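You operate a simulated robot arm through the tools that you are given. There is no shell and no other tool.

You are at the controls of a simulated robot arm. One attempt, no reset.

## Task
Paint the outlined nose stripe blue on the painting board's body, with the canopy covered.
Fine: cream cover on first; brush back in its cup, then cover off to the wall shelf. Set down upright: cream cover. A coat counts when it lies all over at full strength: go over it till it gets no stronger.

The check looks at the end state, three seconds after you hand in, the way a careful person would. Anything else that was tipped, shoved, dropped, spilled or broken makes it a failure. A push-on lid holds only when it is set on centred and level and pressed home; a screw cap is set on level and turned clockwise until tight.

## Robot
A 7-joint arm with a fingered hand, fixed in place. Base frame: the origin is at the foot of the arm, x ahead of it, y to its left, z up; the work surface is at about z = 0.82. Lengths are in m, angles in degrees, forces in N, time in s.
Its first joint turns from -69.0 to 172.0 degrees. Payload 5 kg.
Tool frame: the origin (TCP) lies between the finger pads and is the grasp point; the fingertips stand 0.032 m ahead of it; z points along the fingers, y is the line along which they close. The gripper opens to 0.16 m. The gripper's body begins 0.089 m behind the TCP. The gripper is a hand of 3 fingers: y runs from the thumb to the fingers, the wrist lies at [0, 0, -0.252] in the tool frame, and closing takes about 1.5 s.
Orientation is that of the tool frame in the base frame, as [roll, pitch, yaw] about the fixed x, y, z axes, in that order (R = Rz(yaw) Ry(pitch) Rx(roll)). With the fingers straight down and closing along the base's y, the tool's x points along the base's -x, its y along +y and its z along -z.

## Interface
- The arm moves only by the tool play_rows. Its argument "series" is one flat list of numbers, 6 for each row, row after row: the shift along the base's x, y, z in m, then the turn, a rotation vector about the base's x, y, z in degrees. In form: [tx, ty, tz, wx, wy, wz, tx, ty, tz, wx, wy, wz, ...]. A call has 1 to 20 rows; each row shifts and turns the commanded pose from where the row before left it. "hand" is the finger opening in m, from 0 to 0.16, set as the call begins (left out, the last holds). Rows are played at 5 a second. More than 0.05 m and 8.6 degrees between two rows, or a gripper value outside its range, and nothing of the call is played. Where a pose cannot be reached the arm comes as near as it can. A force on the tool above 40 N (or 10 N above the force at the start of the call, whichever is more), or a blocked arm, ends the call early, and 0.2 s more pass. The fingers move at their own pace (about 0.108 m/s each) and stop on an object; they squeeze with about 31 N. The grip force told is the motor's: it shows also when the fingers shut on nothing. Time passes only in rows, and 0.2 s behind the last, so rows that do not move let the fingers close. It gives the time, the measured TCP pose, the force on the tool (base axes), the opening and the grip force at its end, in the units of the frame above (readings bear some noise), with the torque about the TCP (base axes, N m) and any sound that the robot's microphone picked up.
- Cameras (640 x 400 px; columns grow to the right, rows downward): "scene" is fixed at [0.3991, -0.4981, 1.4903]; the picture's right is [0.87, -0.49, 0.00], its down [-0.24, -0.42, -0.87] and it looks along [0.43, 0.76, -0.49] (base axes); focal length 299 px, centre (320, 200). "wrist" rides on the gripper at [0.065, -0.004, -0.116] in the tool frame; the picture's right is [0.06, 1.00, 0.00], its down [-0.87, 0.05, -0.49] and it looks along [-0.49, 0.03, 0.87] (tool axes); focal length 261 px, centre (320, 200). There is no depth. A picture from a camera that has moved, and an enlarged one, comes with that camera's place and axes in the base frame and with its lens.
- capture(camera): a new picture of that camera. It takes no simulated time.
- lift_body(by): slides the trunk up (or, below 0, down) by that many m; the arm rides with it, the base frame stays. It gives what a move gives, with no picture.
- preshape(shape): the hand has 3 fingers and takes this shape, open, in about a second: jaw (thumb against the fingers, like two jaws); tri (thumb and two fingers); tip (a fingertip pinch); poke (one finger out to press); point (the index stretched); flat (the hand flat); cup (the hand cupped); fist (a fist). The gripper value then closes the fingers along that shape, each until it touches; the sizes above hold for jaw. It gives what a move gives, with no picture.
- inspect(camera, box): a new picture of the part [left, top, right, bottom] of that camera's present view, enlarged. It takes no simulated time.
- hand_in(): hands the job in; it is judged then, once.

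Places have to be worked out from the pictures, the camera data and where the tool is seen. Open the gripper and draw the arm clear of the work before you hand the job in, unless the task says otherwise.

The tools are called after "Call:" by a JSON object that holds its "api" and its "payload". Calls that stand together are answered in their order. play_rows: Moves the arm, as the interface text tells. Its arguments: {"type":"object","properties":{"series":{"type":"array"},"hand":{"type":"number"}},"required":["series"]} The other tools are called the same way: lift_body (by) slides the trunk up or down; preshape (shape) gives the hand a shape; capture (camera) takes a picture; inspect (camera, box) takes an enlarged picture of a part of a camera's view; hand_in () hands the job in.

At the start:

```text
time: 0.0
eef_pos: [0.6922, 0.0377, 1.3633]
tool_rot: [-180.0, -0.1, -180.0]
wrist_force: [0.7, 0.6, -0.2]
ft_torque: [0.01, -0.04, 0.03]
finger_gap: 0.16
finger_force: 0.0
shape: jaw
trunk travel left (down, up): [-0.725, 0.215]
```

scene: 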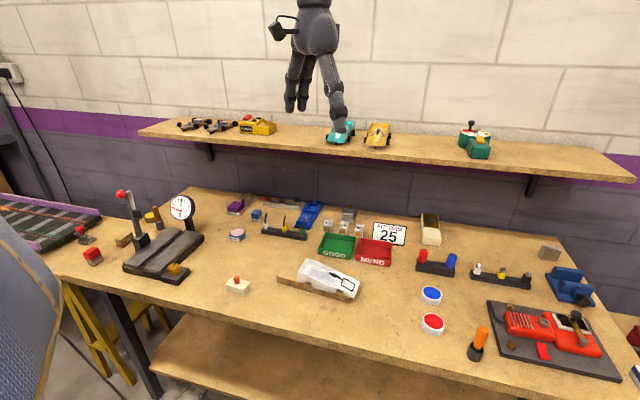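
wrist: 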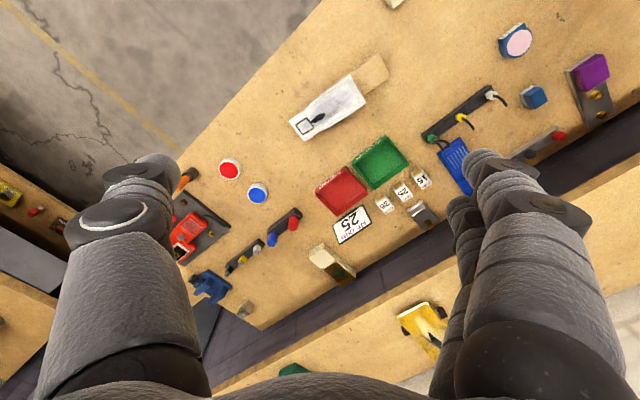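

I'll start by looking closely at the scene around the painting board, the cups and the covers.

Call:
{"api": "inspect", "payload": {"camera": "scene", "box": [220, 190, 480, 350]}}

Call:
{"api": "inspect", "payload": {"camera": "scene", "box": [400, 220, 640, 400]}}

Call:
{"api": "inspect", "payload": {"camera": "scene", "box": [50, 170, 260, 310]}}

Call:
{"api": "inspect", "payload": {"camera": "scene", "box": [140, 90, 640, 190]}}

Call:
{"api": "inspect", "payload": {"camera": "wrist", "box": [280, 40, 400, 150]}}

```text
2.46 times, centred on (350, 270) of scene
camera zoom: at [0.3991, -0.4981, 1.4903], right [0.87, -0.49, 0.0], down [-0.24, -0.42, -0.87], along [0.43, 0.76, -0.49], focal length 737 px, centre (246, 28)
```

zoom: 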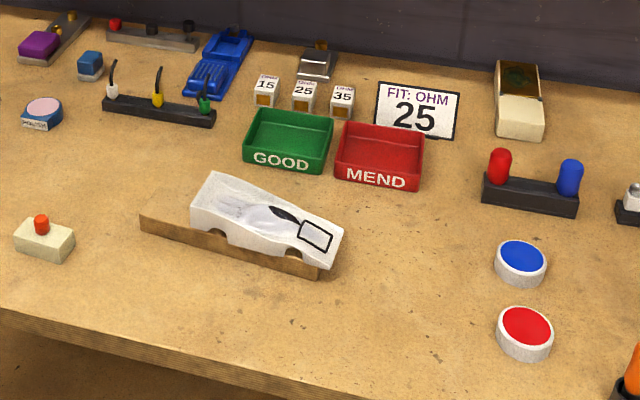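

```text
2.22 times, centred on (520, 310) of scene
camera zoom: at [0.3991, -0.4981, 1.4903], right [0.87, -0.49, 0.0], down [-0.24, -0.42, -0.87], along [0.43, 0.76, -0.49], focal length 665 px, centre (-124, -44)
```

zoom: 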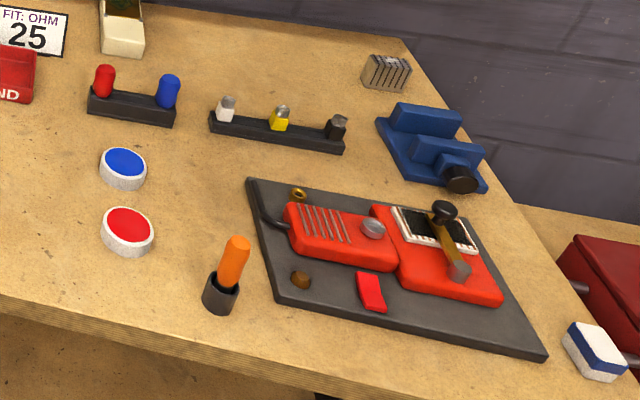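

```text
2.86 times, centred on (155, 240) of scene
camera zoom: at [0.3991, -0.4981, 1.4903], right [0.87, -0.49, 0.0], down [-0.24, -0.42, -0.87], along [0.43, 0.76, -0.49], focal length 855 px, centre (791, 86)
```

zoom: 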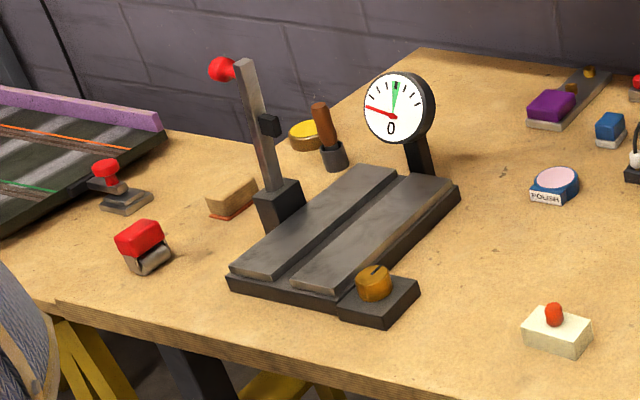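

```text
1.28 times, centred on (390, 140) of scene
camera zoom: at [0.3991, -0.4981, 1.4903], right [0.87, -0.49, 0.0], down [-0.24, -0.42, -0.87], along [0.43, 0.76, -0.49], focal length 383 px, centre (230, 277)
```

zoom: 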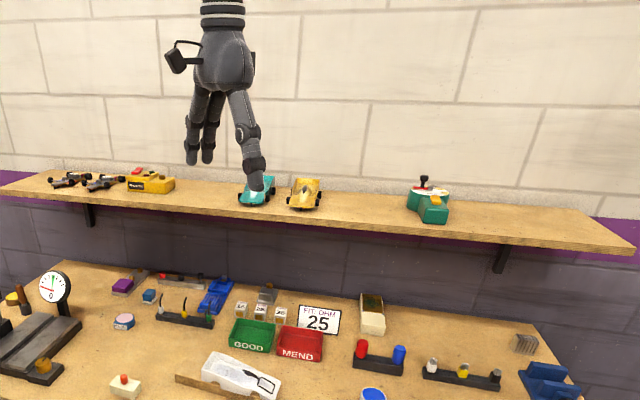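

```text
3.64 times, centred on (340, 95) of wrist
camera zoom: at [0.6278, 0.0332, 1.4789], right [-0.06, 1.0, 0.0], down [0.87, 0.05, 0.49], along [0.49, 0.03, -0.87], focal length 948 px, centre (247, 582)
```

zoom: 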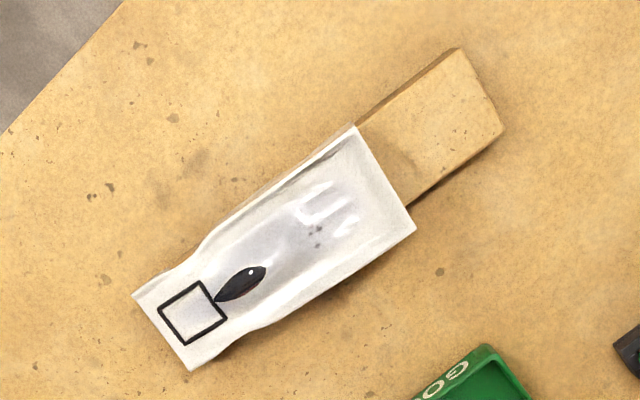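

The cream block with an orange knob sits at about (0.50, 0.18). The nose panel is near (0.79, 0.02), the blue dish near (0.96, -0.13), and the orange handle in a cup near (0.94, -0.29). I'll bring the wrist camera over the right side to see what these things are.

Call:
{"api": "play_rows", "payload": {"series": [0.0083, -0.034, -0.0233, 0, 0, 0, 0.0083, -0.034, -0.0233, 0, 0, 0, 0.0083, -0.034, -0.0233, 0, 0, 0, 0.0083, -0.034, -0.0233, 0, 0, 0, 0.0083, -0.034, -0.0233, 0, 0, 0, 0.0083, -0.034, -0.0233, 0, 0, 0, 0.0083, -0.034, -0.0233, 0, 0, 0], "hand": 0.16}}

Call:
{"api": "capture", "payload": {"camera": "wrist"}}

Call:
{"api": "inspect", "payload": {"camera": "wrist", "box": [120, 0, 520, 250]}}

```text
time: 1.6
eef_pos: [0.7526, -0.1996, 1.1996]
tool_rot: [179.9, 0.1, -179.9]
wrist_force: [0.6, 0.9, 0.1]
ft_torque: [0.01, -0.01, -0.01]
finger_gap: 0.1599
finger_force: 0.1
shape: jaw
trunk travel left (down, up): [-0.725, 0.215]
```

```text
taken
camera wrist: at [0.6878, -0.2045, 1.3144], right [-0.06, 1.0, 0.0], down [0.87, 0.05, 0.49], along [0.49, 0.03, -0.87], focal length 261 px, centre (320, 200)
```

wrist: 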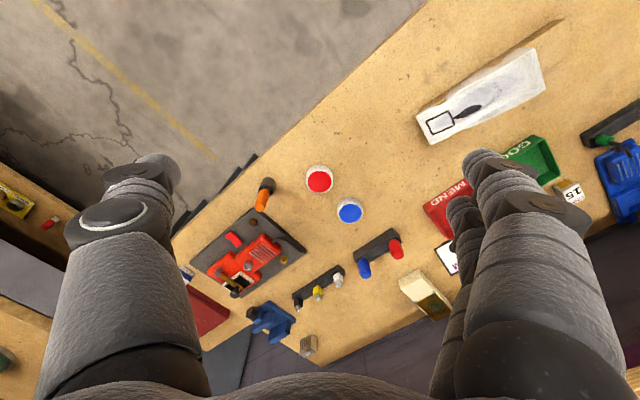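

```text
1.60 times, centred on (320, 125) of wrist
camera zoom: at [0.6878, -0.2045, 1.3144], right [-0.06, 1.0, 0.0], down [0.87, 0.05, 0.49], along [0.49, 0.03, -0.87], focal length 417 px, centre (320, 320)
```

zoom: 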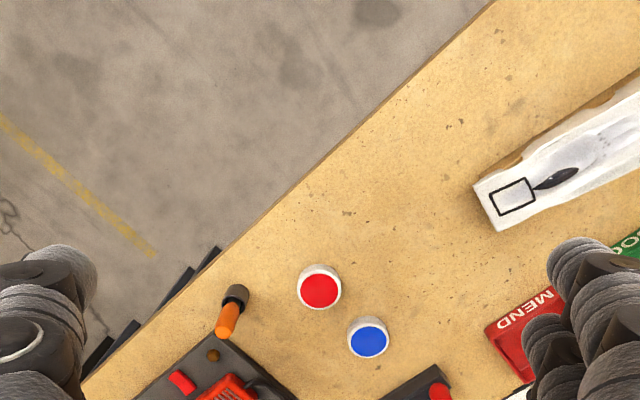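

The dishes look like shallow white pots with red and blue tops. I'll zoom in on the orange handle, the dishes and the red/blue rack.

Call:
{"api": "inspect", "payload": {"camera": "wrist", "box": [230, 150, 380, 245]}}

Call:
{"api": "inspect", "payload": {"camera": "wrist", "box": [180, 200, 460, 370]}}

Call:
{"api": "inspect", "payload": {"camera": "wrist", "box": [400, 20, 580, 160]}}

Call:
{"api": "inspect", "payload": {"camera": "scene", "box": [410, 270, 510, 370]}}

Call:
{"api": "inspect", "payload": {"camera": "scene", "box": [200, 240, 380, 320]}}

```text
4.21 times, centred on (305, 198) of wrist
camera zoom: at [0.6878, -0.2045, 1.3144], right [-0.06, 1.0, 0.0], down [0.87, 0.05, 0.49], along [0.49, 0.03, -0.87], focal length 1098 px, centre (383, 210)
```

zoom: 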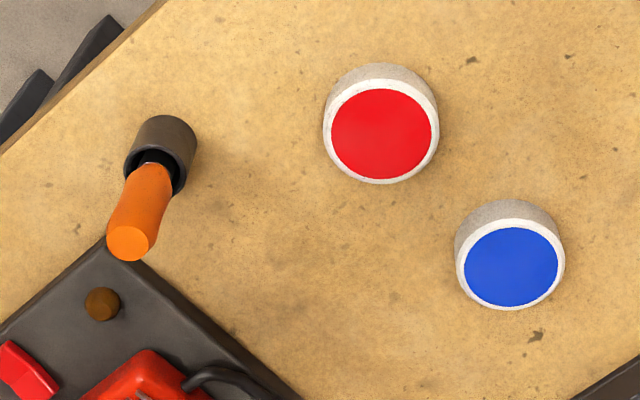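

```text
2.29 times, centred on (320, 285) of wrist
camera zoom: at [0.6878, -0.2045, 1.3144], right [-0.06, 1.0, 0.0], down [0.87, 0.05, 0.49], along [0.49, 0.03, -0.87], focal length 596 px, centre (320, 6)
```

zoom: 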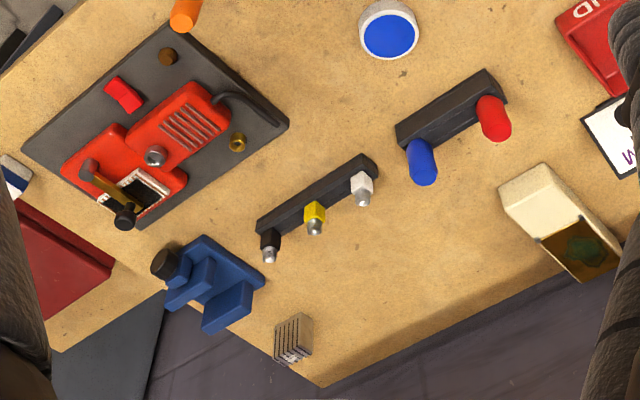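

```text
2.86 times, centred on (490, 90) of wrist
camera zoom: at [0.6878, -0.2045, 1.3144], right [-0.06, 1.0, 0.0], down [0.87, 0.05, 0.49], along [0.49, 0.03, -0.87], focal length 745 px, centre (-166, 514)
```

zoom: 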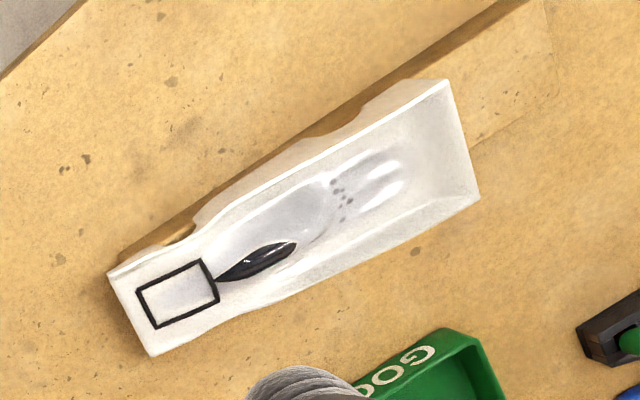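

```text
4.00 times, centred on (460, 320) of scene
camera zoom: at [0.3991, -0.4981, 1.4903], right [0.87, -0.49, 0.0], down [-0.24, -0.42, -0.87], along [0.43, 0.76, -0.49], focal length 1198 px, centre (-240, -280)
```

zoom: 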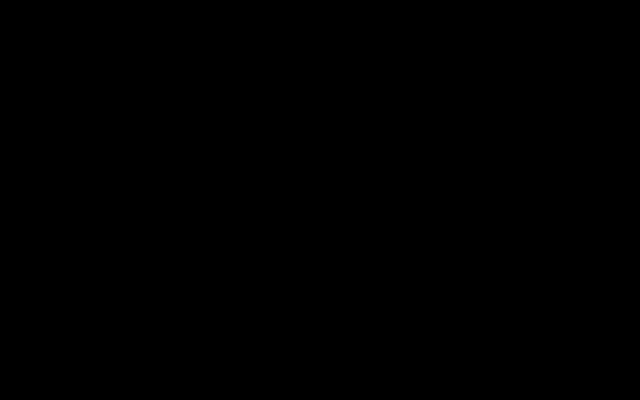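

```text
3.56 times, centred on (290, 280) of scene
camera zoom: at [0.3991, -0.4981, 1.4903], right [0.87, -0.49, 0.0], down [-0.24, -0.42, -0.87], along [0.43, 0.76, -0.49], focal length 1064 px, centre (427, -84)
```

zoom: 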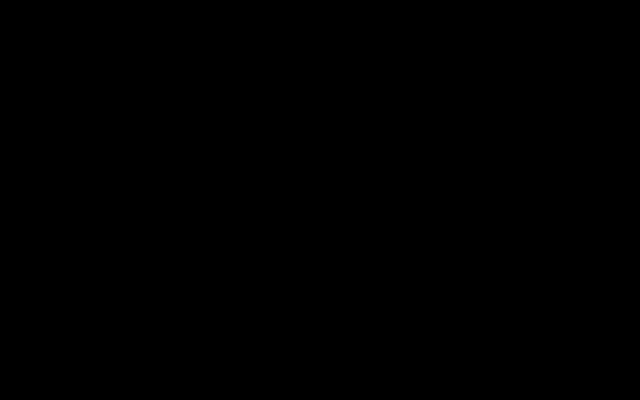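

The orange-handled brush stands in a dark cup beside the red and blue paint dishes. Next I'll go and look at the cream knobbed block on the left front.

Call:
{"api": "play_rows", "payload": {"series": [-0.034, 0.034, 0, 0, 0, 0, -0.034, 0.034, 0, 0, 0, 0, -0.034, 0.034, 0, 0, 0, 0, -0.034, 0.034, 0, 0, 0, 0, -0.034, 0.034, 0, 0, 0, 0, -0.034, 0.034, 0, 0, 0, 0, -0.034, 0.034, 0, 0, 0, 0, -0.034, 0.034, 0, 0, 0, 0, -0.034, 0.034, 0, 0, 0, 0, -0.034, 0.034, 0, 0, 0, 0, -0.01, 0.025, -0.03, 0, 0, 0]}}

Call:
{"api": "capture", "payload": {"camera": "wrist"}}

Call:
{"api": "capture", "payload": {"camera": "scene"}}

```text
time: 4.0
eef_pos: [0.4035, 0.1646, 1.1733]
tool_rot: [179.9, -0.1, 180.0]
wrist_force: [0.6, -0.6, 0.5]
ft_torque: [-0.02, 0.04, -0.01]
finger_gap: 0.16
finger_force: 0.0
shape: jaw
trunk travel left (down, up): [-0.725, 0.215]
```

```text
taken
camera wrist: at [0.34, 0.1609, 1.2875], right [-0.06, 1.0, 0.0], down [0.87, 0.05, 0.49], along [0.49, 0.03, -0.87], focal length 261 px, centre (320, 200)
```

wrist: 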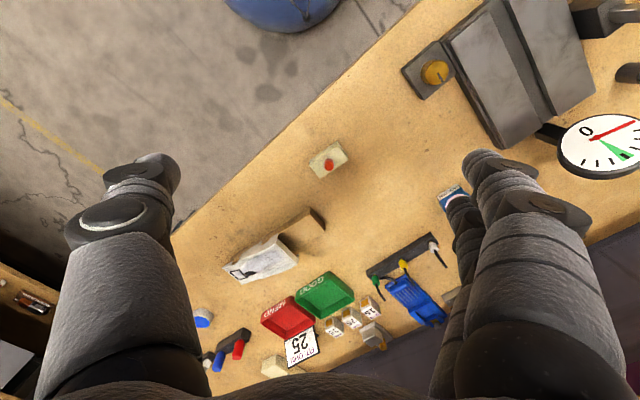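

```text
taken
```

scene: 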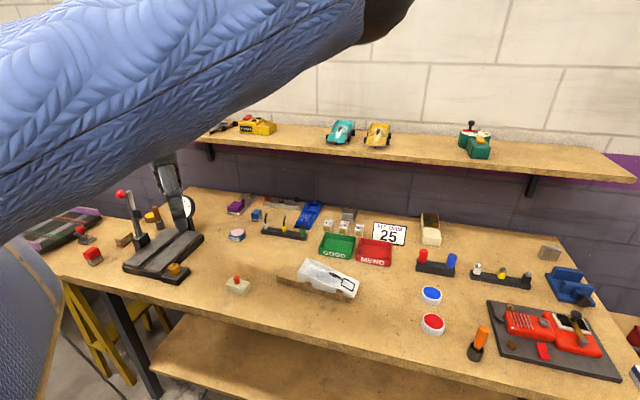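

Call:
{"api": "inspect", "payload": {"camera": "wrist", "box": [280, 120, 376, 180]}}

Call:
{"api": "inspect", "payload": {"camera": "wrist", "box": [200, 190, 360, 290]}}

Call:
{"api": "inspect", "payload": {"camera": "scene", "box": [210, 250, 370, 320]}}

Call:
{"api": "inspect", "payload": {"camera": "scene", "box": [410, 270, 510, 370]}}

Call:
{"api": "inspect", "payload": {"camera": "scene", "box": [320, 110, 500, 270]}}

```text
6.67 times, centred on (328, 150) of wrist
camera zoom: at [0.34, 0.1609, 1.2875], right [-0.06, 1.0, 0.0], down [0.87, 0.05, 0.49], along [0.49, 0.03, -0.87], focal length 1738 px, centre (267, 533)
```

zoom: 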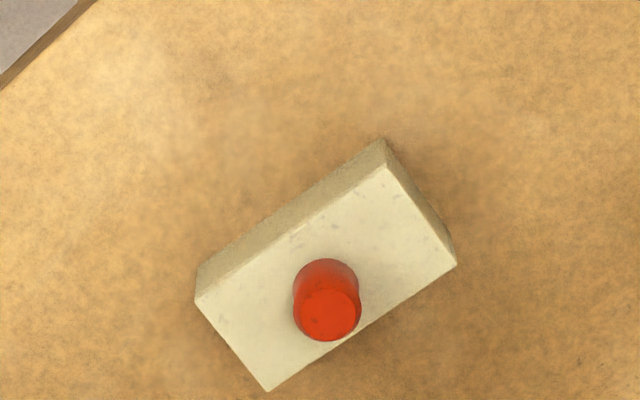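

```text
4.00 times, centred on (280, 240) of wrist
camera zoom: at [0.34, 0.1609, 1.2875], right [-0.06, 1.0, 0.0], down [0.87, 0.05, 0.49], along [0.49, 0.03, -0.87], focal length 1043 px, centre (480, 40)
```

zoom: 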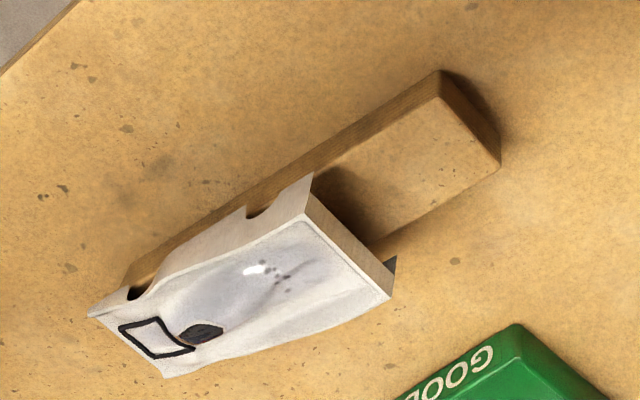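

```text
4.00 times, centred on (290, 285) of scene
camera zoom: at [0.3991, -0.4981, 1.4903], right [0.87, -0.49, 0.0], down [-0.24, -0.42, -0.87], along [0.43, 0.76, -0.49], focal length 1198 px, centre (440, -140)
```

zoom: 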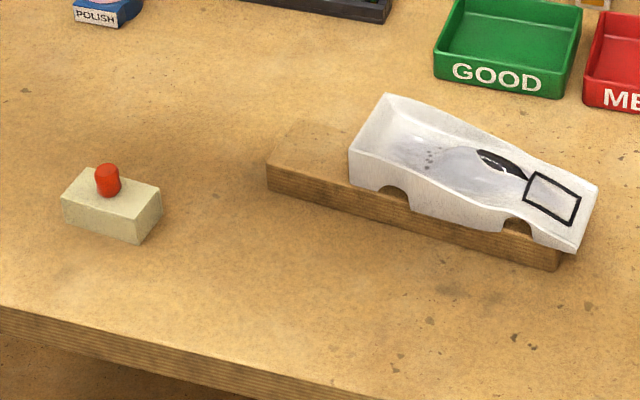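

```text
4.00 times, centred on (460, 320) of scene
camera zoom: at [0.3991, -0.4981, 1.4903], right [0.87, -0.49, 0.0], down [-0.24, -0.42, -0.87], along [0.43, 0.76, -0.49], focal length 1198 px, centre (-240, -280)
```

zoom: 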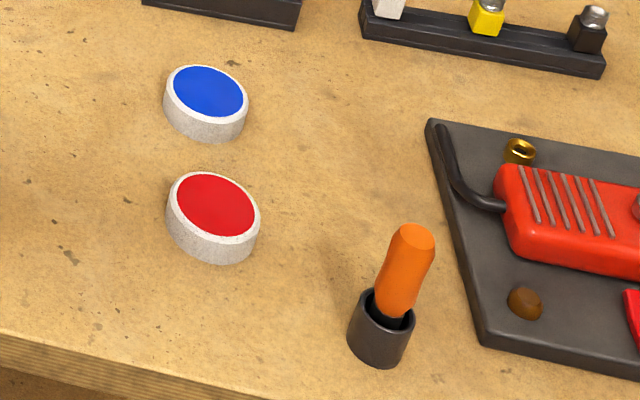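

```text
2.50 times, centred on (410, 190) of scene
camera zoom: at [0.3991, -0.4981, 1.4903], right [0.87, -0.49, 0.0], down [-0.24, -0.42, -0.87], along [0.43, 0.76, -0.49], focal length 748 px, centre (95, 225)
```

zoom: 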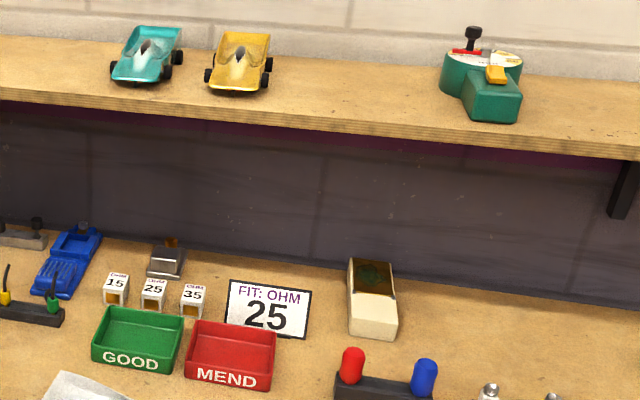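

The cream block is about 63 × 33 × 30 mm with an orange knob on top, which makes it the cover. It already lies parallel to the car's long axis, about 129.5° in the base frame. I'll move above it, turn the tool so y lies along that axis, and look closer.

Call:
{"api": "play_rows", "payload": {"series": [0.0209, 0.0045, -0.0246, 0, 0, 7.9, 0.0209, 0.0045, -0.0246, 0, 0, 7.9, 0.0209, 0.0045, -0.0246, 0, 0, 7.9, 0.0209, 0.0045, -0.0246, 0, 0, 7.9, 0.0209, 0.0045, -0.0246, 0, 0, 7.9]}}

Call:
{"api": "capture", "payload": {"camera": "wrist"}}

Call:
{"api": "inspect", "payload": {"camera": "wrist", "box": [240, 120, 400, 220]}}

```text
time: 5.2
eef_pos: [0.5067, 0.1857, 1.0477]
tool_rot: [180.0, 0.1, -140.4]
wrist_force: [-1.3, 0.4, 0.4]
ft_torque: [-0.02, 0.06, -0.01]
finger_gap: 0.1601
finger_force: 0.0
shape: jaw
trunk travel left (down, up): [-0.725, 0.215]
```

```text
taken
camera wrist: at [0.4603, 0.1404, 1.1632], right [-0.68, 0.73, 0.0], down [0.64, 0.6, 0.49], along [0.36, 0.34, -0.87], focal length 261 px, centre (320, 200)
```

wrist: 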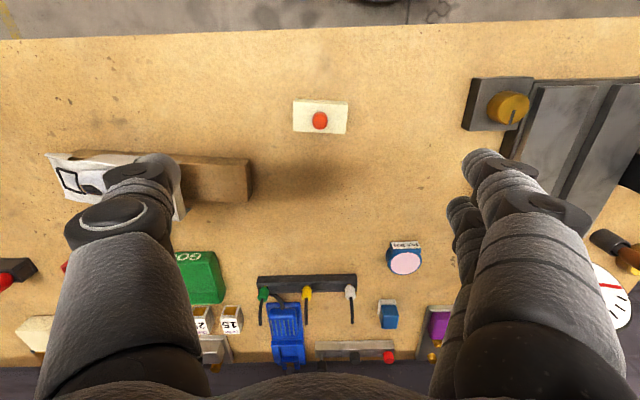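

```text
4.00 times, centred on (320, 170) of wrist
camera zoom: at [0.4603, 0.1404, 1.1632], right [-0.68, 0.73, 0.0], down [0.64, 0.6, 0.49], along [0.36, 0.34, -0.87], focal length 1043 px, centre (320, 320)
```

zoom: 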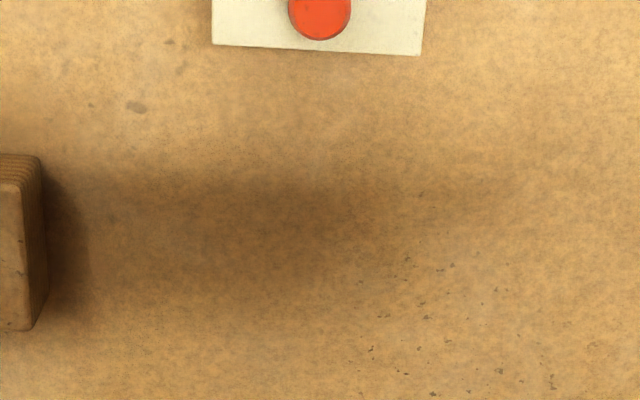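

Call:
{"api": "inspect", "payload": {"camera": "wrist", "box": [272, 85, 368, 145]}}

Call:
{"api": "inspect", "payload": {"camera": "wrist", "box": [30, 130, 270, 280]}}

```text
6.67 times, centred on (320, 115) of wrist
camera zoom: at [0.4603, 0.1404, 1.1632], right [-0.68, 0.73, 0.0], down [0.64, 0.6, 0.49], along [0.36, 0.34, -0.87], focal length 1738 px, centre (320, 767)
```

zoom: 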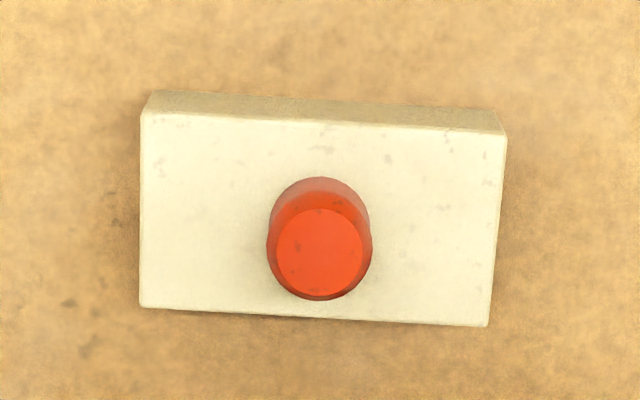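

```text
2.67 times, centred on (150, 205) of wrist
camera zoom: at [0.4603, 0.1404, 1.1632], right [-0.68, 0.73, 0.0], down [0.64, 0.6, 0.49], along [0.36, 0.34, -0.87], focal length 695 px, centre (773, 187)
```

zoom: 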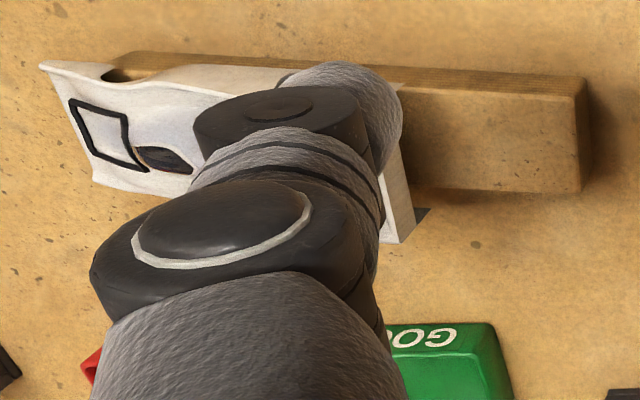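

The cover's top is centred at about (0.509, 0.186), top z ≈ 0.849, knob top z ≈ 0.872 and knob diameter about 17.5 mm. Next I'll take a close look at the car body from above.

Call:
{"api": "play_rows", "payload": {"series": [0.0405, -0.0243, 0.004, 0, 0, 0, 0.0405, -0.0243, 0.004, 0, 0, 0, 0.0405, -0.0243, 0.004, 0, 0, 0, 0.0405, -0.0243, 0.004, 0, 0, 0, 0.0405, -0.0243, 0.004, 0, 0, 0, 0.0405, -0.0243, 0.004, 0, 0, 0]}}

Call:
{"api": "capture", "payload": {"camera": "wrist"}}

Call:
{"api": "inspect", "payload": {"camera": "wrist", "box": [200, 40, 440, 190]}}

```text
time: 6.6
eef_pos: [0.7506, 0.0398, 1.0724]
tool_rot: [179.8, 0.0, -140.4]
wrist_force: [-0.2, 0.0, -1.1]
ft_torque: [0.0, 0.02, -0.03]
finger_gap: 0.1598
finger_force: 0.2
shape: jaw
trunk travel left (down, up): [-0.725, 0.215]
```

```text
taken
camera wrist: at [0.7035, -0.0053, 1.1875], right [-0.68, 0.73, 0.0], down [0.64, 0.6, 0.49], along [0.36, 0.34, -0.87], focal length 261 px, centre (320, 200)
```

wrist: 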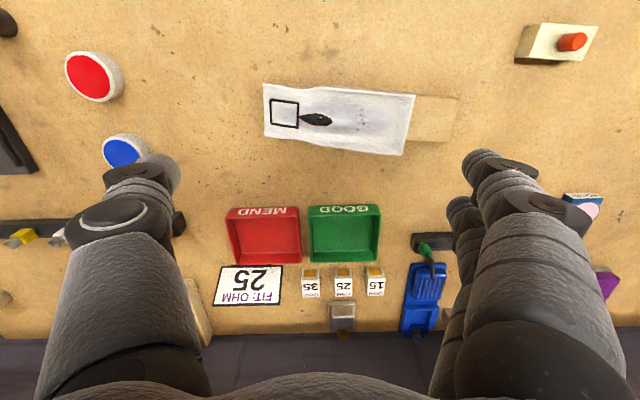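

```text
2.67 times, centred on (320, 115) of wrist
camera zoom: at [0.7035, -0.0053, 1.1875], right [-0.68, 0.73, 0.0], down [0.64, 0.6, 0.49], along [0.36, 0.34, -0.87], focal length 695 px, centre (320, 427)
```

zoom: 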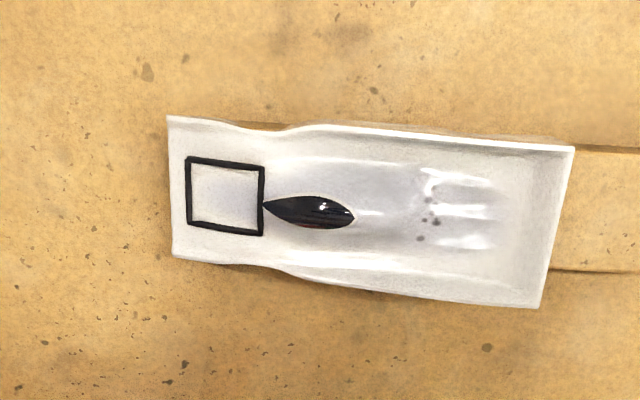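

Call:
{"api": "inspect", "payload": {"camera": "wrist", "box": [256, 80, 352, 140]}}

Call:
{"api": "inspect", "payload": {"camera": "wrist", "box": [340, 80, 468, 160]}}

Call:
{"api": "capture", "payload": {"camera": "scene"}}

Call:
{"api": "inspect", "payload": {"camera": "scene", "box": [270, 250, 366, 310]}}

```text
6.67 times, centred on (304, 110) of wrist
camera zoom: at [0.7035, -0.0053, 1.1875], right [-0.68, 0.73, 0.0], down [0.64, 0.6, 0.49], along [0.36, 0.34, -0.87], focal length 1738 px, centre (427, 800)
```

zoom: 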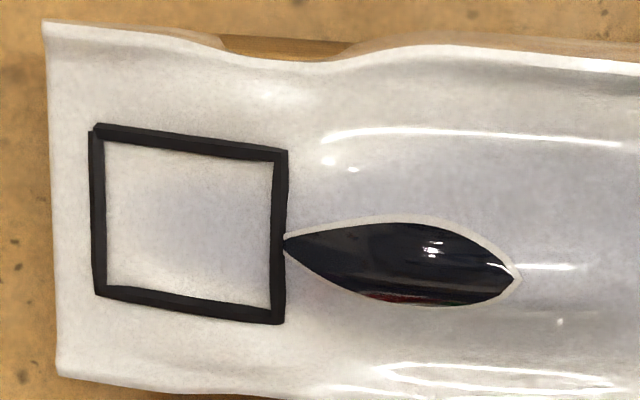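

```text
5.00 times, centred on (404, 120) of wrist
camera zoom: at [0.7035, -0.0053, 1.1875], right [-0.68, 0.73, 0.0], down [0.64, 0.6, 0.49], along [0.36, 0.34, -0.87], focal length 1303 px, centre (-100, 600)
```

zoom: 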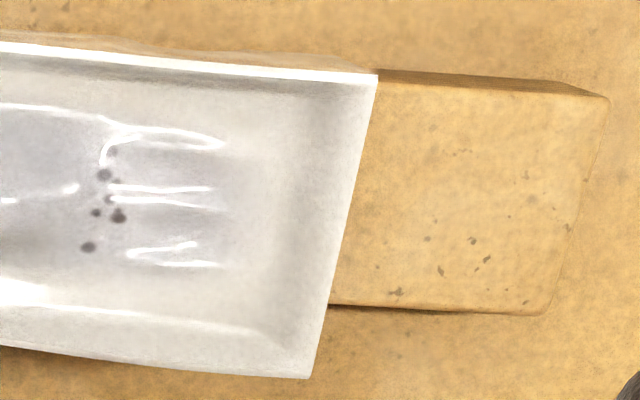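

```text
taken
```

scene: 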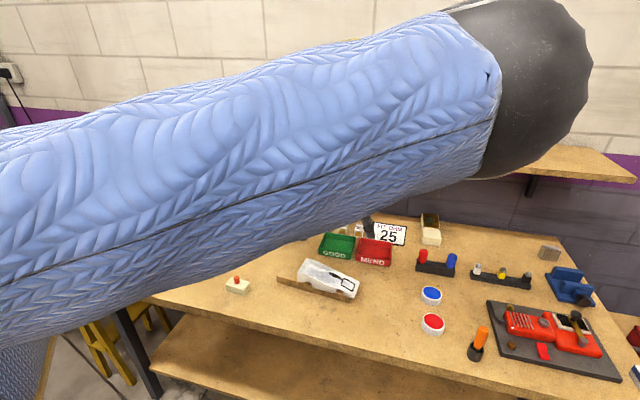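

```text
6.67 times, centred on (318, 280) of scene
camera zoom: at [0.3991, -0.4981, 1.4903], right [0.87, -0.49, 0.0], down [-0.24, -0.42, -0.87], along [0.43, 0.76, -0.49], focal length 1996 px, centre (333, -333)
```

zoom: 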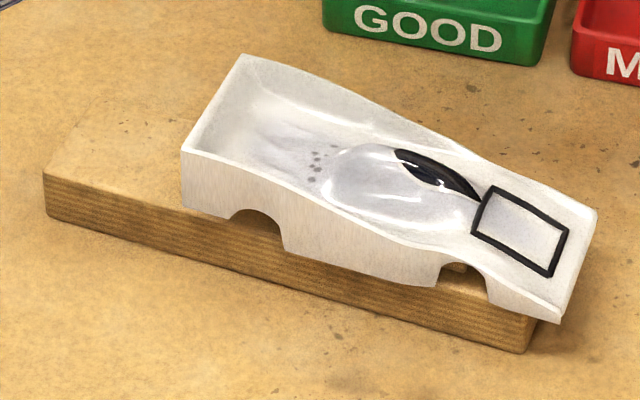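

The body runs from its nose centre at about (0.793, -0.013) back along (-0.61, 0.79). The frame spans 7.5 to 42 mm behind the nose tip, and the dark canopy spans about 42 to 83 mm, centred. I'll go back over the cover with the fingers narrowed, ready to take its knob.

Call:
{"api": "play_rows", "payload": {"series": [-0.0403, 0.0244, -0.01, 0, 0, 0, -0.0403, 0.0244, -0.01, 0, 0, 0, -0.0403, 0.0244, -0.01, 0, 0, 0, -0.0403, 0.0244, -0.01, 0, 0, 0, -0.0403, 0.0244, -0.02, 0, 0, 0, -0.0403, 0.0244, -0.0324, 0, 0, 0, 0, 0, 0, 0, 0, 0], "hand": 0.07}}

Call:
{"api": "capture", "payload": {"camera": "wrist"}}

Call:
{"api": "inspect", "payload": {"camera": "wrist", "box": [240, 100, 400, 200]}}

```text
refused: row 5 steps farther than a row can; nothing moved
```

```text
taken
camera wrist: at [0.7035, -0.0053, 1.1875], right [-0.68, 0.73, 0.0], down [0.64, 0.6, 0.49], along [0.36, 0.34, -0.87], focal length 261 px, centre (320, 200)
```

wrist: 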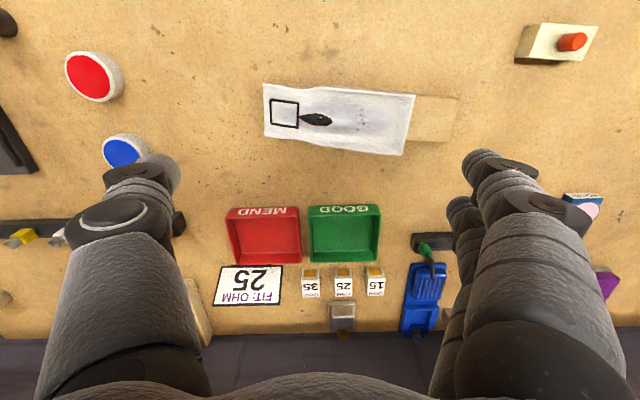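

```text
4.00 times, centred on (320, 150) of wrist
camera zoom: at [0.7035, -0.0053, 1.1875], right [-0.68, 0.73, 0.0], down [0.64, 0.6, 0.49], along [0.36, 0.34, -0.87], focal length 1043 px, centre (320, 400)
```

zoom: 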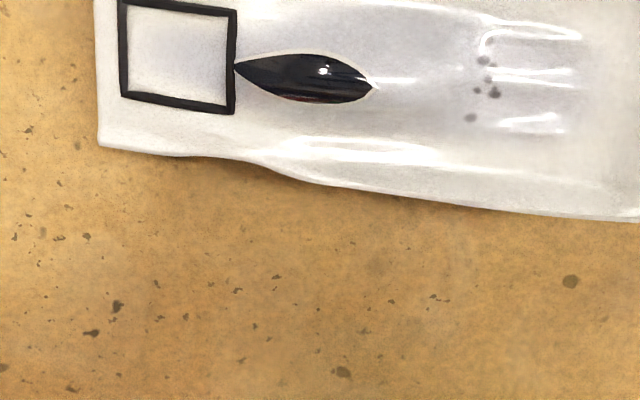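

The call was refused because one row stepped too far, so nothing moved. I'll resend it with smaller steps.

Call:
{"api": "play_rows", "payload": {"series": [-0.0403, 0.0244, -0.01, 0, 0, 0, -0.0403, 0.0244, -0.01, 0, 0, 0, -0.0403, 0.0244, -0.01, 0, 0, 0, -0.0403, 0.0244, -0.01, 0, 0, 0, -0.0403, 0.0244, -0.01, 0, 0, 0, -0.0403, 0.0244, -0.01, 0, 0, 0, 0, 0, -0.03, 0, 0, 0, 0, 0, 0, 0, 0, 0], "hand": 0.07}}

Call:
{"api": "capture", "payload": {"camera": "wrist"}}

Call:
{"api": "inspect", "payload": {"camera": "wrist", "box": [240, 100, 400, 200]}}

```text
time: 8.4
eef_pos: [0.505, 0.1877, 0.9817]
tool_rot: [-179.9, 0.0, -140.5]
wrist_force: [-0.3, 0.9, -0.5]
ft_torque: [-0.01, -0.04, 0.03]
finger_gap: 0.0706
finger_force: 0.1
shape: jaw
trunk travel left (down, up): [-0.725, 0.215]
```

```text
taken
camera wrist: at [0.4588, 0.1432, 1.0969], right [-0.68, 0.73, 0.0], down [0.64, 0.6, 0.49], along [0.36, 0.34, -0.87], focal length 261 px, centre (320, 200)
```

wrist: 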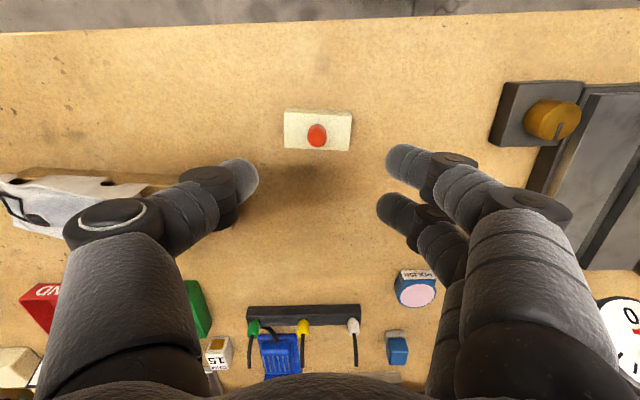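

```text
4.00 times, centred on (320, 150) of wrist
camera zoom: at [0.4588, 0.1432, 1.0969], right [-0.68, 0.73, 0.0], down [0.64, 0.6, 0.49], along [0.36, 0.34, -0.87], focal length 1043 px, centre (320, 400)
```

zoom: 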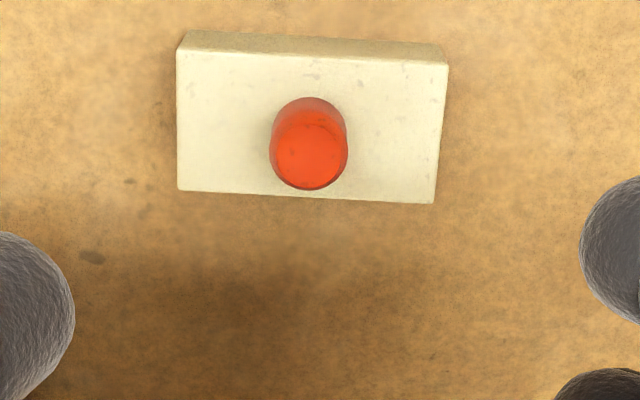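

Both the image and the reading put the knob 3.5 mm ahead in x and 1 mm to the right of the tool axis. I'll correct for that and lower the open fingers around the knob, with the tips stopping just above the cover's top.

Call:
{"api": "play_rows", "payload": {"series": [0.0035, -0.001, -0.02, 0, 0, 0, 0, 0, -0.025, 0, 0, 0, 0, 0, -0.025, 0, 0, 0, 0, 0, -0.015, 0, 0, 0, 0, 0, 0, 0, 0, 0], "hand": 0.06}}

Call:
{"api": "capture", "payload": {"camera": "wrist"}}

Call:
{"api": "inspect", "payload": {"camera": "wrist", "box": [240, 120, 400, 220]}}

```text
time: 9.6
eef_pos: [0.5091, 0.1867, 0.8957]
tool_rot: [-179.9, -0.1, -140.6]
wrist_force: [0.3, -1.2, 0.0]
ft_torque: [0.01, -0.02, 0.04]
finger_gap: 0.0609
finger_force: 0.1
shape: jaw
trunk travel left (down, up): [-0.725, 0.215]
```

```text
taken
camera wrist: at [0.462, 0.142, 1.0108], right [-0.68, 0.73, 0.0], down [0.64, 0.59, 0.49], along [0.36, 0.34, -0.87], focal length 261 px, centre (320, 200)
```

wrist: 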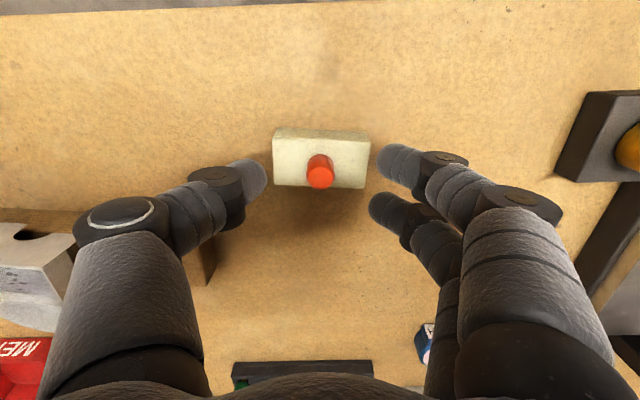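

```text
4.00 times, centred on (320, 170) of wrist
camera zoom: at [0.462, 0.142, 1.0108], right [-0.68, 0.73, 0.0], down [0.64, 0.59, 0.49], along [0.36, 0.34, -0.87], focal length 1043 px, centre (320, 320)
```

zoom: 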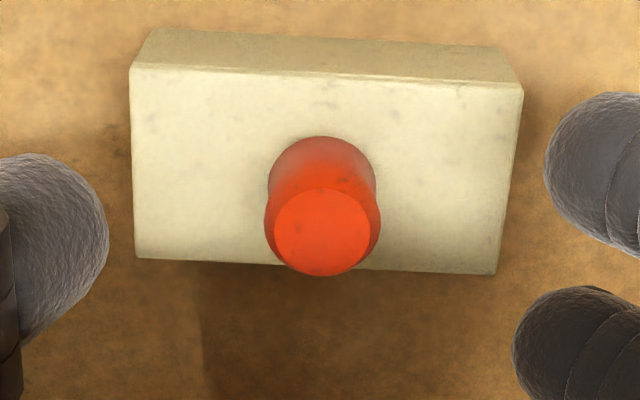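

The knob sits midway between the thumb and the two fingers. I'll go down another 9 mm and close on the knob.

Call:
{"api": "play_rows", "payload": {"series": [0, 0, -0.009, 0, 0, 0, 0, 0, 0, 0, 0, 0], "hand": 0.06}}

Call:
{"api": "play_rows", "payload": {"series": [0, 0, 0, 0, 0, 0, 0, 0, 0, 0, 0, 0, 0, 0, 0, 0, 0, 0, 0, 0, 0, 0, 0, 0, 0, 0, 0, 0, 0, 0, 0, 0, 0, 0, 0, 0, 0, 0, 0, 0, 0, 0, 0, 0, 0, 0, 0, 0], "hand": 0.0}}

Call:
{"api": "inspect", "payload": {"camera": "wrist", "box": [240, 120, 400, 220]}}

```text
time: 10.2
eef_pos: [0.5099, 0.1856, 0.8858]
tool_rot: [-179.9, 0.1, -140.4]
wrist_force: [0.0, 0.4, 0.7]
ft_torque: [-0.02, -0.01, -0.03]
finger_gap: 0.0606
finger_force: 0.0
shape: jaw
trunk travel left (down, up): [-0.725, 0.215]
```

```text
time: 12.0
eef_pos: [0.5098, 0.1854, 0.8868]
tool_rot: [-180.0, 0.0, -140.5]
wrist_force: [-0.4, 0.3, -0.3]
ft_torque: [0.05, 0.01, -0.05]
finger_gap: 0.0031
finger_force: 30.9
shape: jaw
trunk travel left (down, up): [-0.725, 0.215]
```

```text
4.00 times, centred on (320, 170) of wrist
camera zoom: at [0.462, 0.1415, 1.0019], right [-0.68, 0.73, 0.0], down [0.64, 0.59, 0.49], along [0.36, 0.34, -0.87], focal length 1043 px, centre (320, 320)
```

zoom: 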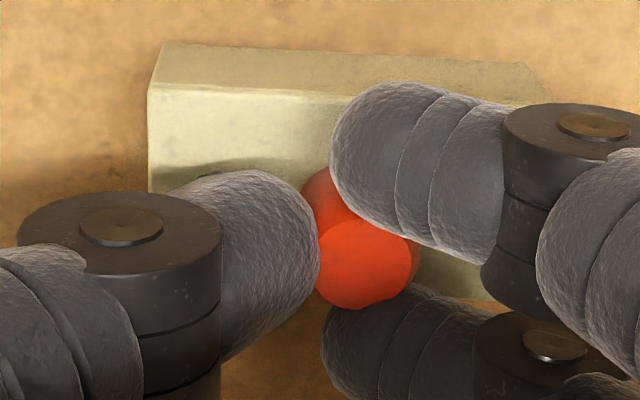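

The fingers have closed around the knob with the thumb on one side and the two fingers cradling the other. I'll lift 4 cm gently and check whether the cover comes along.

Call:
{"api": "play_rows", "payload": {"series": [0, 0, 0.01, 0, 0, 0, 0, 0, 0.015, 0, 0, 0, 0, 0, 0.015, 0, 0, 0, 0, 0, 0, 0, 0, 0]}}

Call:
{"api": "capture", "payload": {"camera": "wrist"}}

Call:
{"api": "capture", "payload": {"camera": "scene"}}

```text
time: 13.0
eef_pos: [0.5089, 0.1866, 0.9283]
tool_rot: [180.0, 0.0, -140.5]
wrist_force: [0.6, 0.1, 0.5]
ft_torque: [-0.01, 0.03, 0.01]
finger_gap: 0.0029
finger_force: 31.1
shape: jaw
trunk travel left (down, up): [-0.725, 0.215]
```

```text
taken
camera wrist: at [0.4628, 0.1424, 1.0434], right [-0.68, 0.73, 0.0], down [0.64, 0.59, 0.49], along [0.36, 0.34, -0.87], focal length 261 px, centre (320, 200)
```

wrist: 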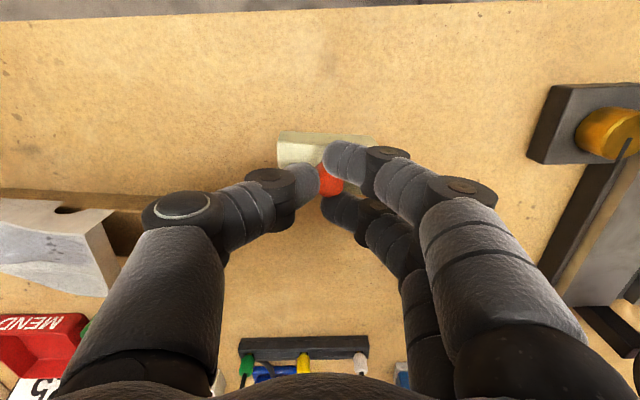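

```text
taken
```

scene: 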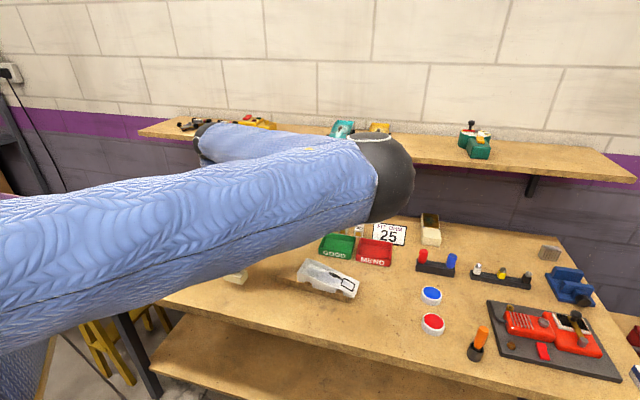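

Call:
{"api": "inspect", "payload": {"camera": "wrist", "box": [240, 110, 400, 210]}}

Call:
{"api": "inspect", "payload": {"camera": "scene", "box": [180, 240, 280, 310]}}

```text
4.00 times, centred on (320, 160) of wrist
camera zoom: at [0.4628, 0.1424, 1.0434], right [-0.68, 0.73, 0.0], down [0.64, 0.59, 0.49], along [0.36, 0.34, -0.87], focal length 1043 px, centre (320, 360)
```

zoom: 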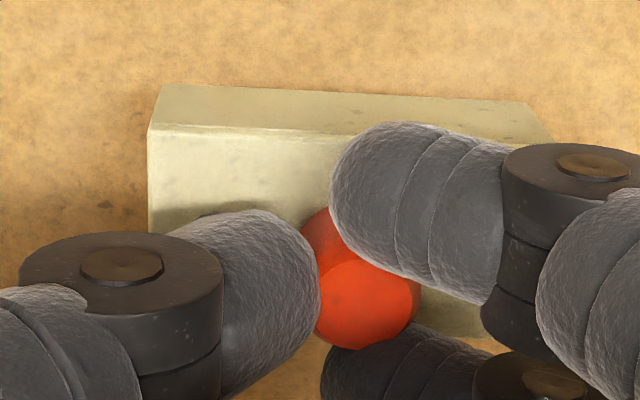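

```text
5.71 times, centred on (230, 275) of scene
camera zoom: at [0.3991, -0.4981, 1.4903], right [0.87, -0.49, 0.0], down [-0.24, -0.42, -0.87], along [0.43, 0.76, -0.49], focal length 1711 px, centre (834, -229)
```

zoom: 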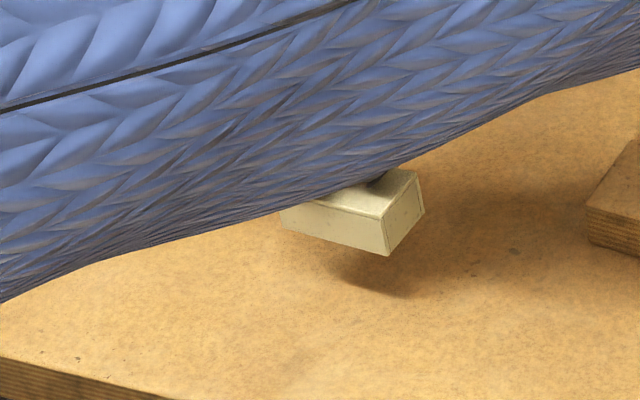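

The cover is held level with almost no yaw change, and its centre sits about 4.5 mm tailward of the TCP. I'll lift it and carry it over the canopy, aiming its front edge at the back edge of the outline.

Call:
{"api": "play_rows", "payload": {"series": [0, 0, 0.035, 0, 0, 0, 0, 0, 0.035, 0, 0, 0, 0.0346, -0.0207, 0, 0, 0, 0, 0.0346, -0.0207, 0, 0, 0, 0, 0.0346, -0.0207, 0, 0, 0, 0, 0.0346, -0.0207, 0, 0, 0, -0.3, 0.0346, -0.0207, 0, 0, 0, -0.3, 0.0346, -0.0207, 0, 0, 0, -0.4, 0.0346, -0.0207, 0, 0, 0, 0, 0, 0, 0, 0, 0, 0, 0, 0, 0, 0, 0, 0]}}

Call:
{"api": "capture", "payload": {"camera": "wrist"}}

Call:
{"api": "inspect", "payload": {"camera": "wrist", "box": [220, 60, 420, 185]}}

Call:
{"api": "inspect", "payload": {"camera": "scene", "box": [270, 220, 390, 310]}}

```text
time: 15.4
eef_pos: [0.751, 0.0414, 0.9955]
tool_rot: [180.0, 0.0, -141.5]
wrist_force: [-0.2, 0.8, 0.1]
ft_torque: [0.0, 0.03, 0.01]
finger_gap: 0.0028
finger_force: 31.0
shape: jaw
trunk travel left (down, up): [-0.725, 0.215]
```

```text
taken
camera wrist: at [0.7034, -0.0022, 1.1113], right [-0.67, 0.74, 0.0], down [0.65, 0.58, 0.49], along [0.36, 0.33, -0.87], focal length 261 px, centre (320, 200)
```

wrist: 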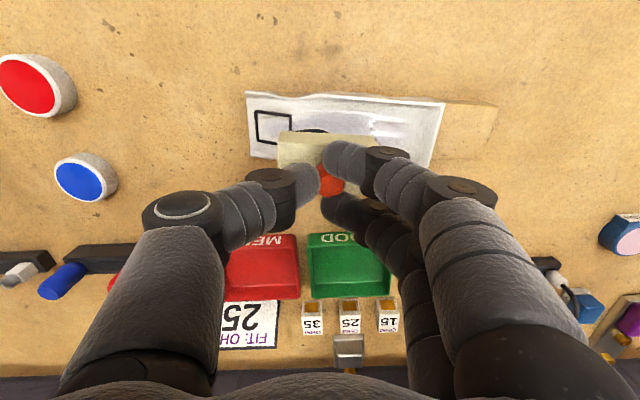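

```text
3.20 times, centred on (320, 122) of wrist
camera zoom: at [0.7034, -0.0022, 1.1113], right [-0.67, 0.74, 0.0], down [0.65, 0.58, 0.49], along [0.36, 0.33, -0.87], focal length 834 px, centre (320, 448)
```

zoom: 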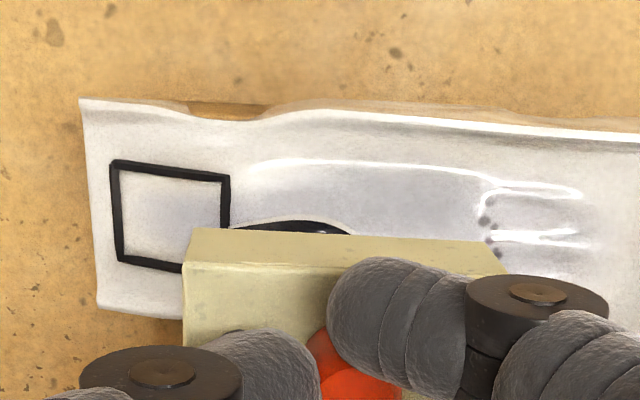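

```text
4.44 times, centred on (330, 265) of scene
camera zoom: at [0.3991, -0.4981, 1.4903], right [0.87, -0.49, 0.0], down [-0.24, -0.42, -0.87], along [0.43, 0.76, -0.49], focal length 1330 px, centre (276, -89)
```

zoom: 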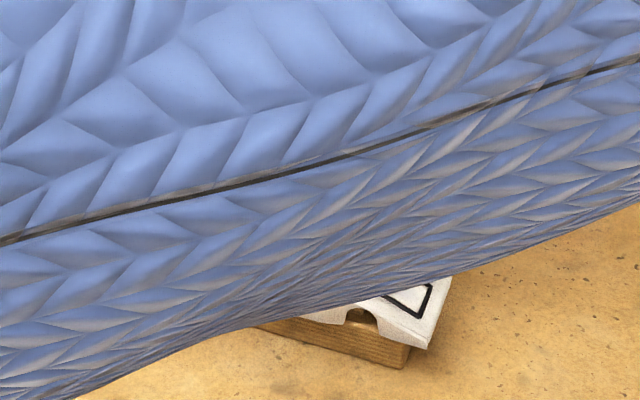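

The measured front edge is about 3 mm too far toward the outline. I'll shift tailward by that amount, descend most of the way and look again.

Call:
{"api": "play_rows", "payload": {"series": [-0.0026, 0.0018, 0, 0, 0, 0, 0, 0, -0.015, 0, 0, 0, 0, 0, -0.012, 0, 0, 0, 0, 0, 0, 0, 0, 0]}}

Call:
{"api": "capture", "payload": {"camera": "wrist"}}

Call:
{"api": "inspect", "payload": {"camera": "wrist", "box": [220, 80, 420, 205]}}

```text
time: 16.4
eef_pos: [0.7483, 0.0432, 0.9688]
tool_rot: [-179.9, -0.1, -141.4]
wrist_force: [0.5, -0.5, 0.0]
ft_torque: [0.02, -0.03, -0.01]
finger_gap: 0.0028
finger_force: 30.6
shape: jaw
trunk travel left (down, up): [-0.725, 0.215]
```

```text
taken
camera wrist: at [0.7007, -0.0005, 1.0841], right [-0.67, 0.74, 0.0], down [0.65, 0.58, 0.49], along [0.36, 0.33, -0.87], focal length 261 px, centre (320, 200)
```

wrist: 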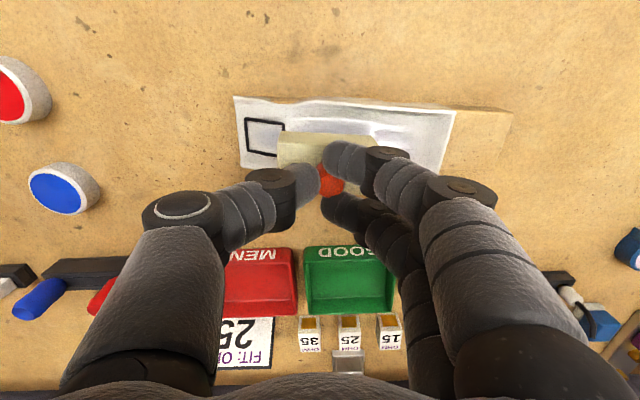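

```text
3.20 times, centred on (320, 142) of wrist
camera zoom: at [0.7007, -0.0005, 1.0841], right [-0.67, 0.74, 0.0], down [0.65, 0.58, 0.49], along [0.36, 0.33, -0.87], focal length 834 px, centre (320, 384)
```

zoom: 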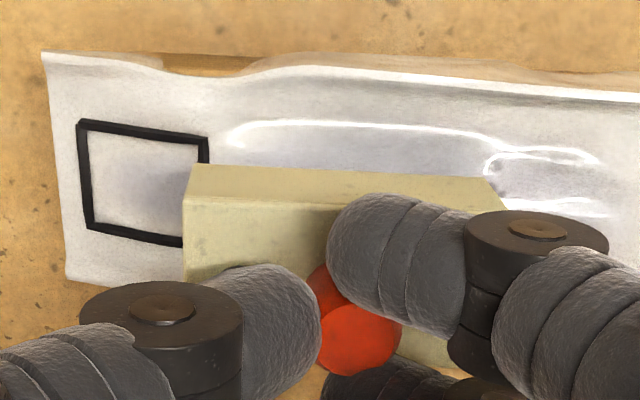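

The front edge now lies right at the outline's rear edge and the cover is centred laterally. I'll descend in small steps and watch the force.

Call:
{"api": "play_rows", "payload": {"series": [0, 0, -0.004, 0, 0, 0, 0, 0, -0.004, 0, 0, 0, 0, 0, 0, 0, 0, 0]}}

Call:
{"api": "play_rows", "payload": {"series": [0, 0, -0.002, 0, 0, 0, 0, 0, 0, 0, 0, 0]}}

Call:
{"api": "play_rows", "payload": {"series": [0, 0, -0.002, 0, 0, 0, 0, 0, 0, 0, 0, 0]}}

Call:
{"api": "inspect", "payload": {"camera": "wrist", "box": [220, 80, 420, 205]}}

```text
time: 17.2
eef_pos: [0.748, 0.0435, 0.9626]
tool_rot: [-180.0, 0.0, -141.5]
wrist_force: [-0.9, 0.1, -0.8]
ft_torque: [-0.01, 0.04, -0.02]
finger_gap: 0.0029
finger_force: 30.7
shape: jaw
trunk travel left (down, up): [-0.725, 0.215]
```

```text
time: 17.8
eef_pos: [0.7478, 0.0444, 0.9607]
tool_rot: [179.9, 0.0, -141.5]
wrist_force: [0.5, 0.3, 0.3]
ft_torque: [0.01, 0.0, -0.01]
finger_gap: 0.0029
finger_force: 30.7
shape: jaw
trunk travel left (down, up): [-0.725, 0.215]
```

```text
time: 18.4
eef_pos: [0.7488, 0.0435, 0.9577]
tool_rot: [-180.0, 0.0, -141.6]
wrist_force: [0.8, -0.3, -0.1]
ft_torque: [0.0, -0.02, 0.02]
finger_gap: 0.003
finger_force: 31.2
shape: jaw
trunk travel left (down, up): [-0.725, 0.215]
```

```text
3.20 times, centred on (320, 142) of wrist
camera zoom: at [0.7009, 0.0001, 1.0729], right [-0.67, 0.74, 0.0], down [0.65, 0.58, 0.49], along [0.36, 0.33, -0.87], focal length 834 px, centre (320, 384)
```

zoom: 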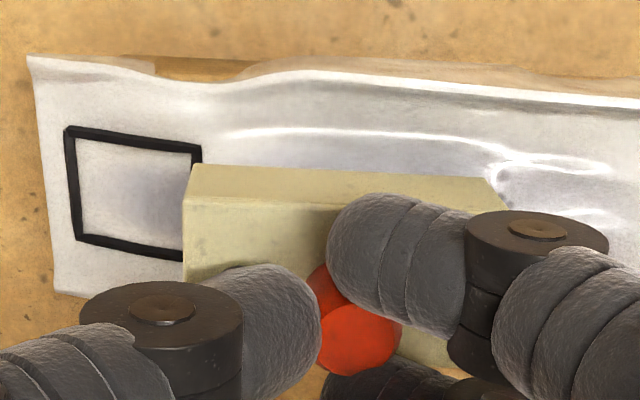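

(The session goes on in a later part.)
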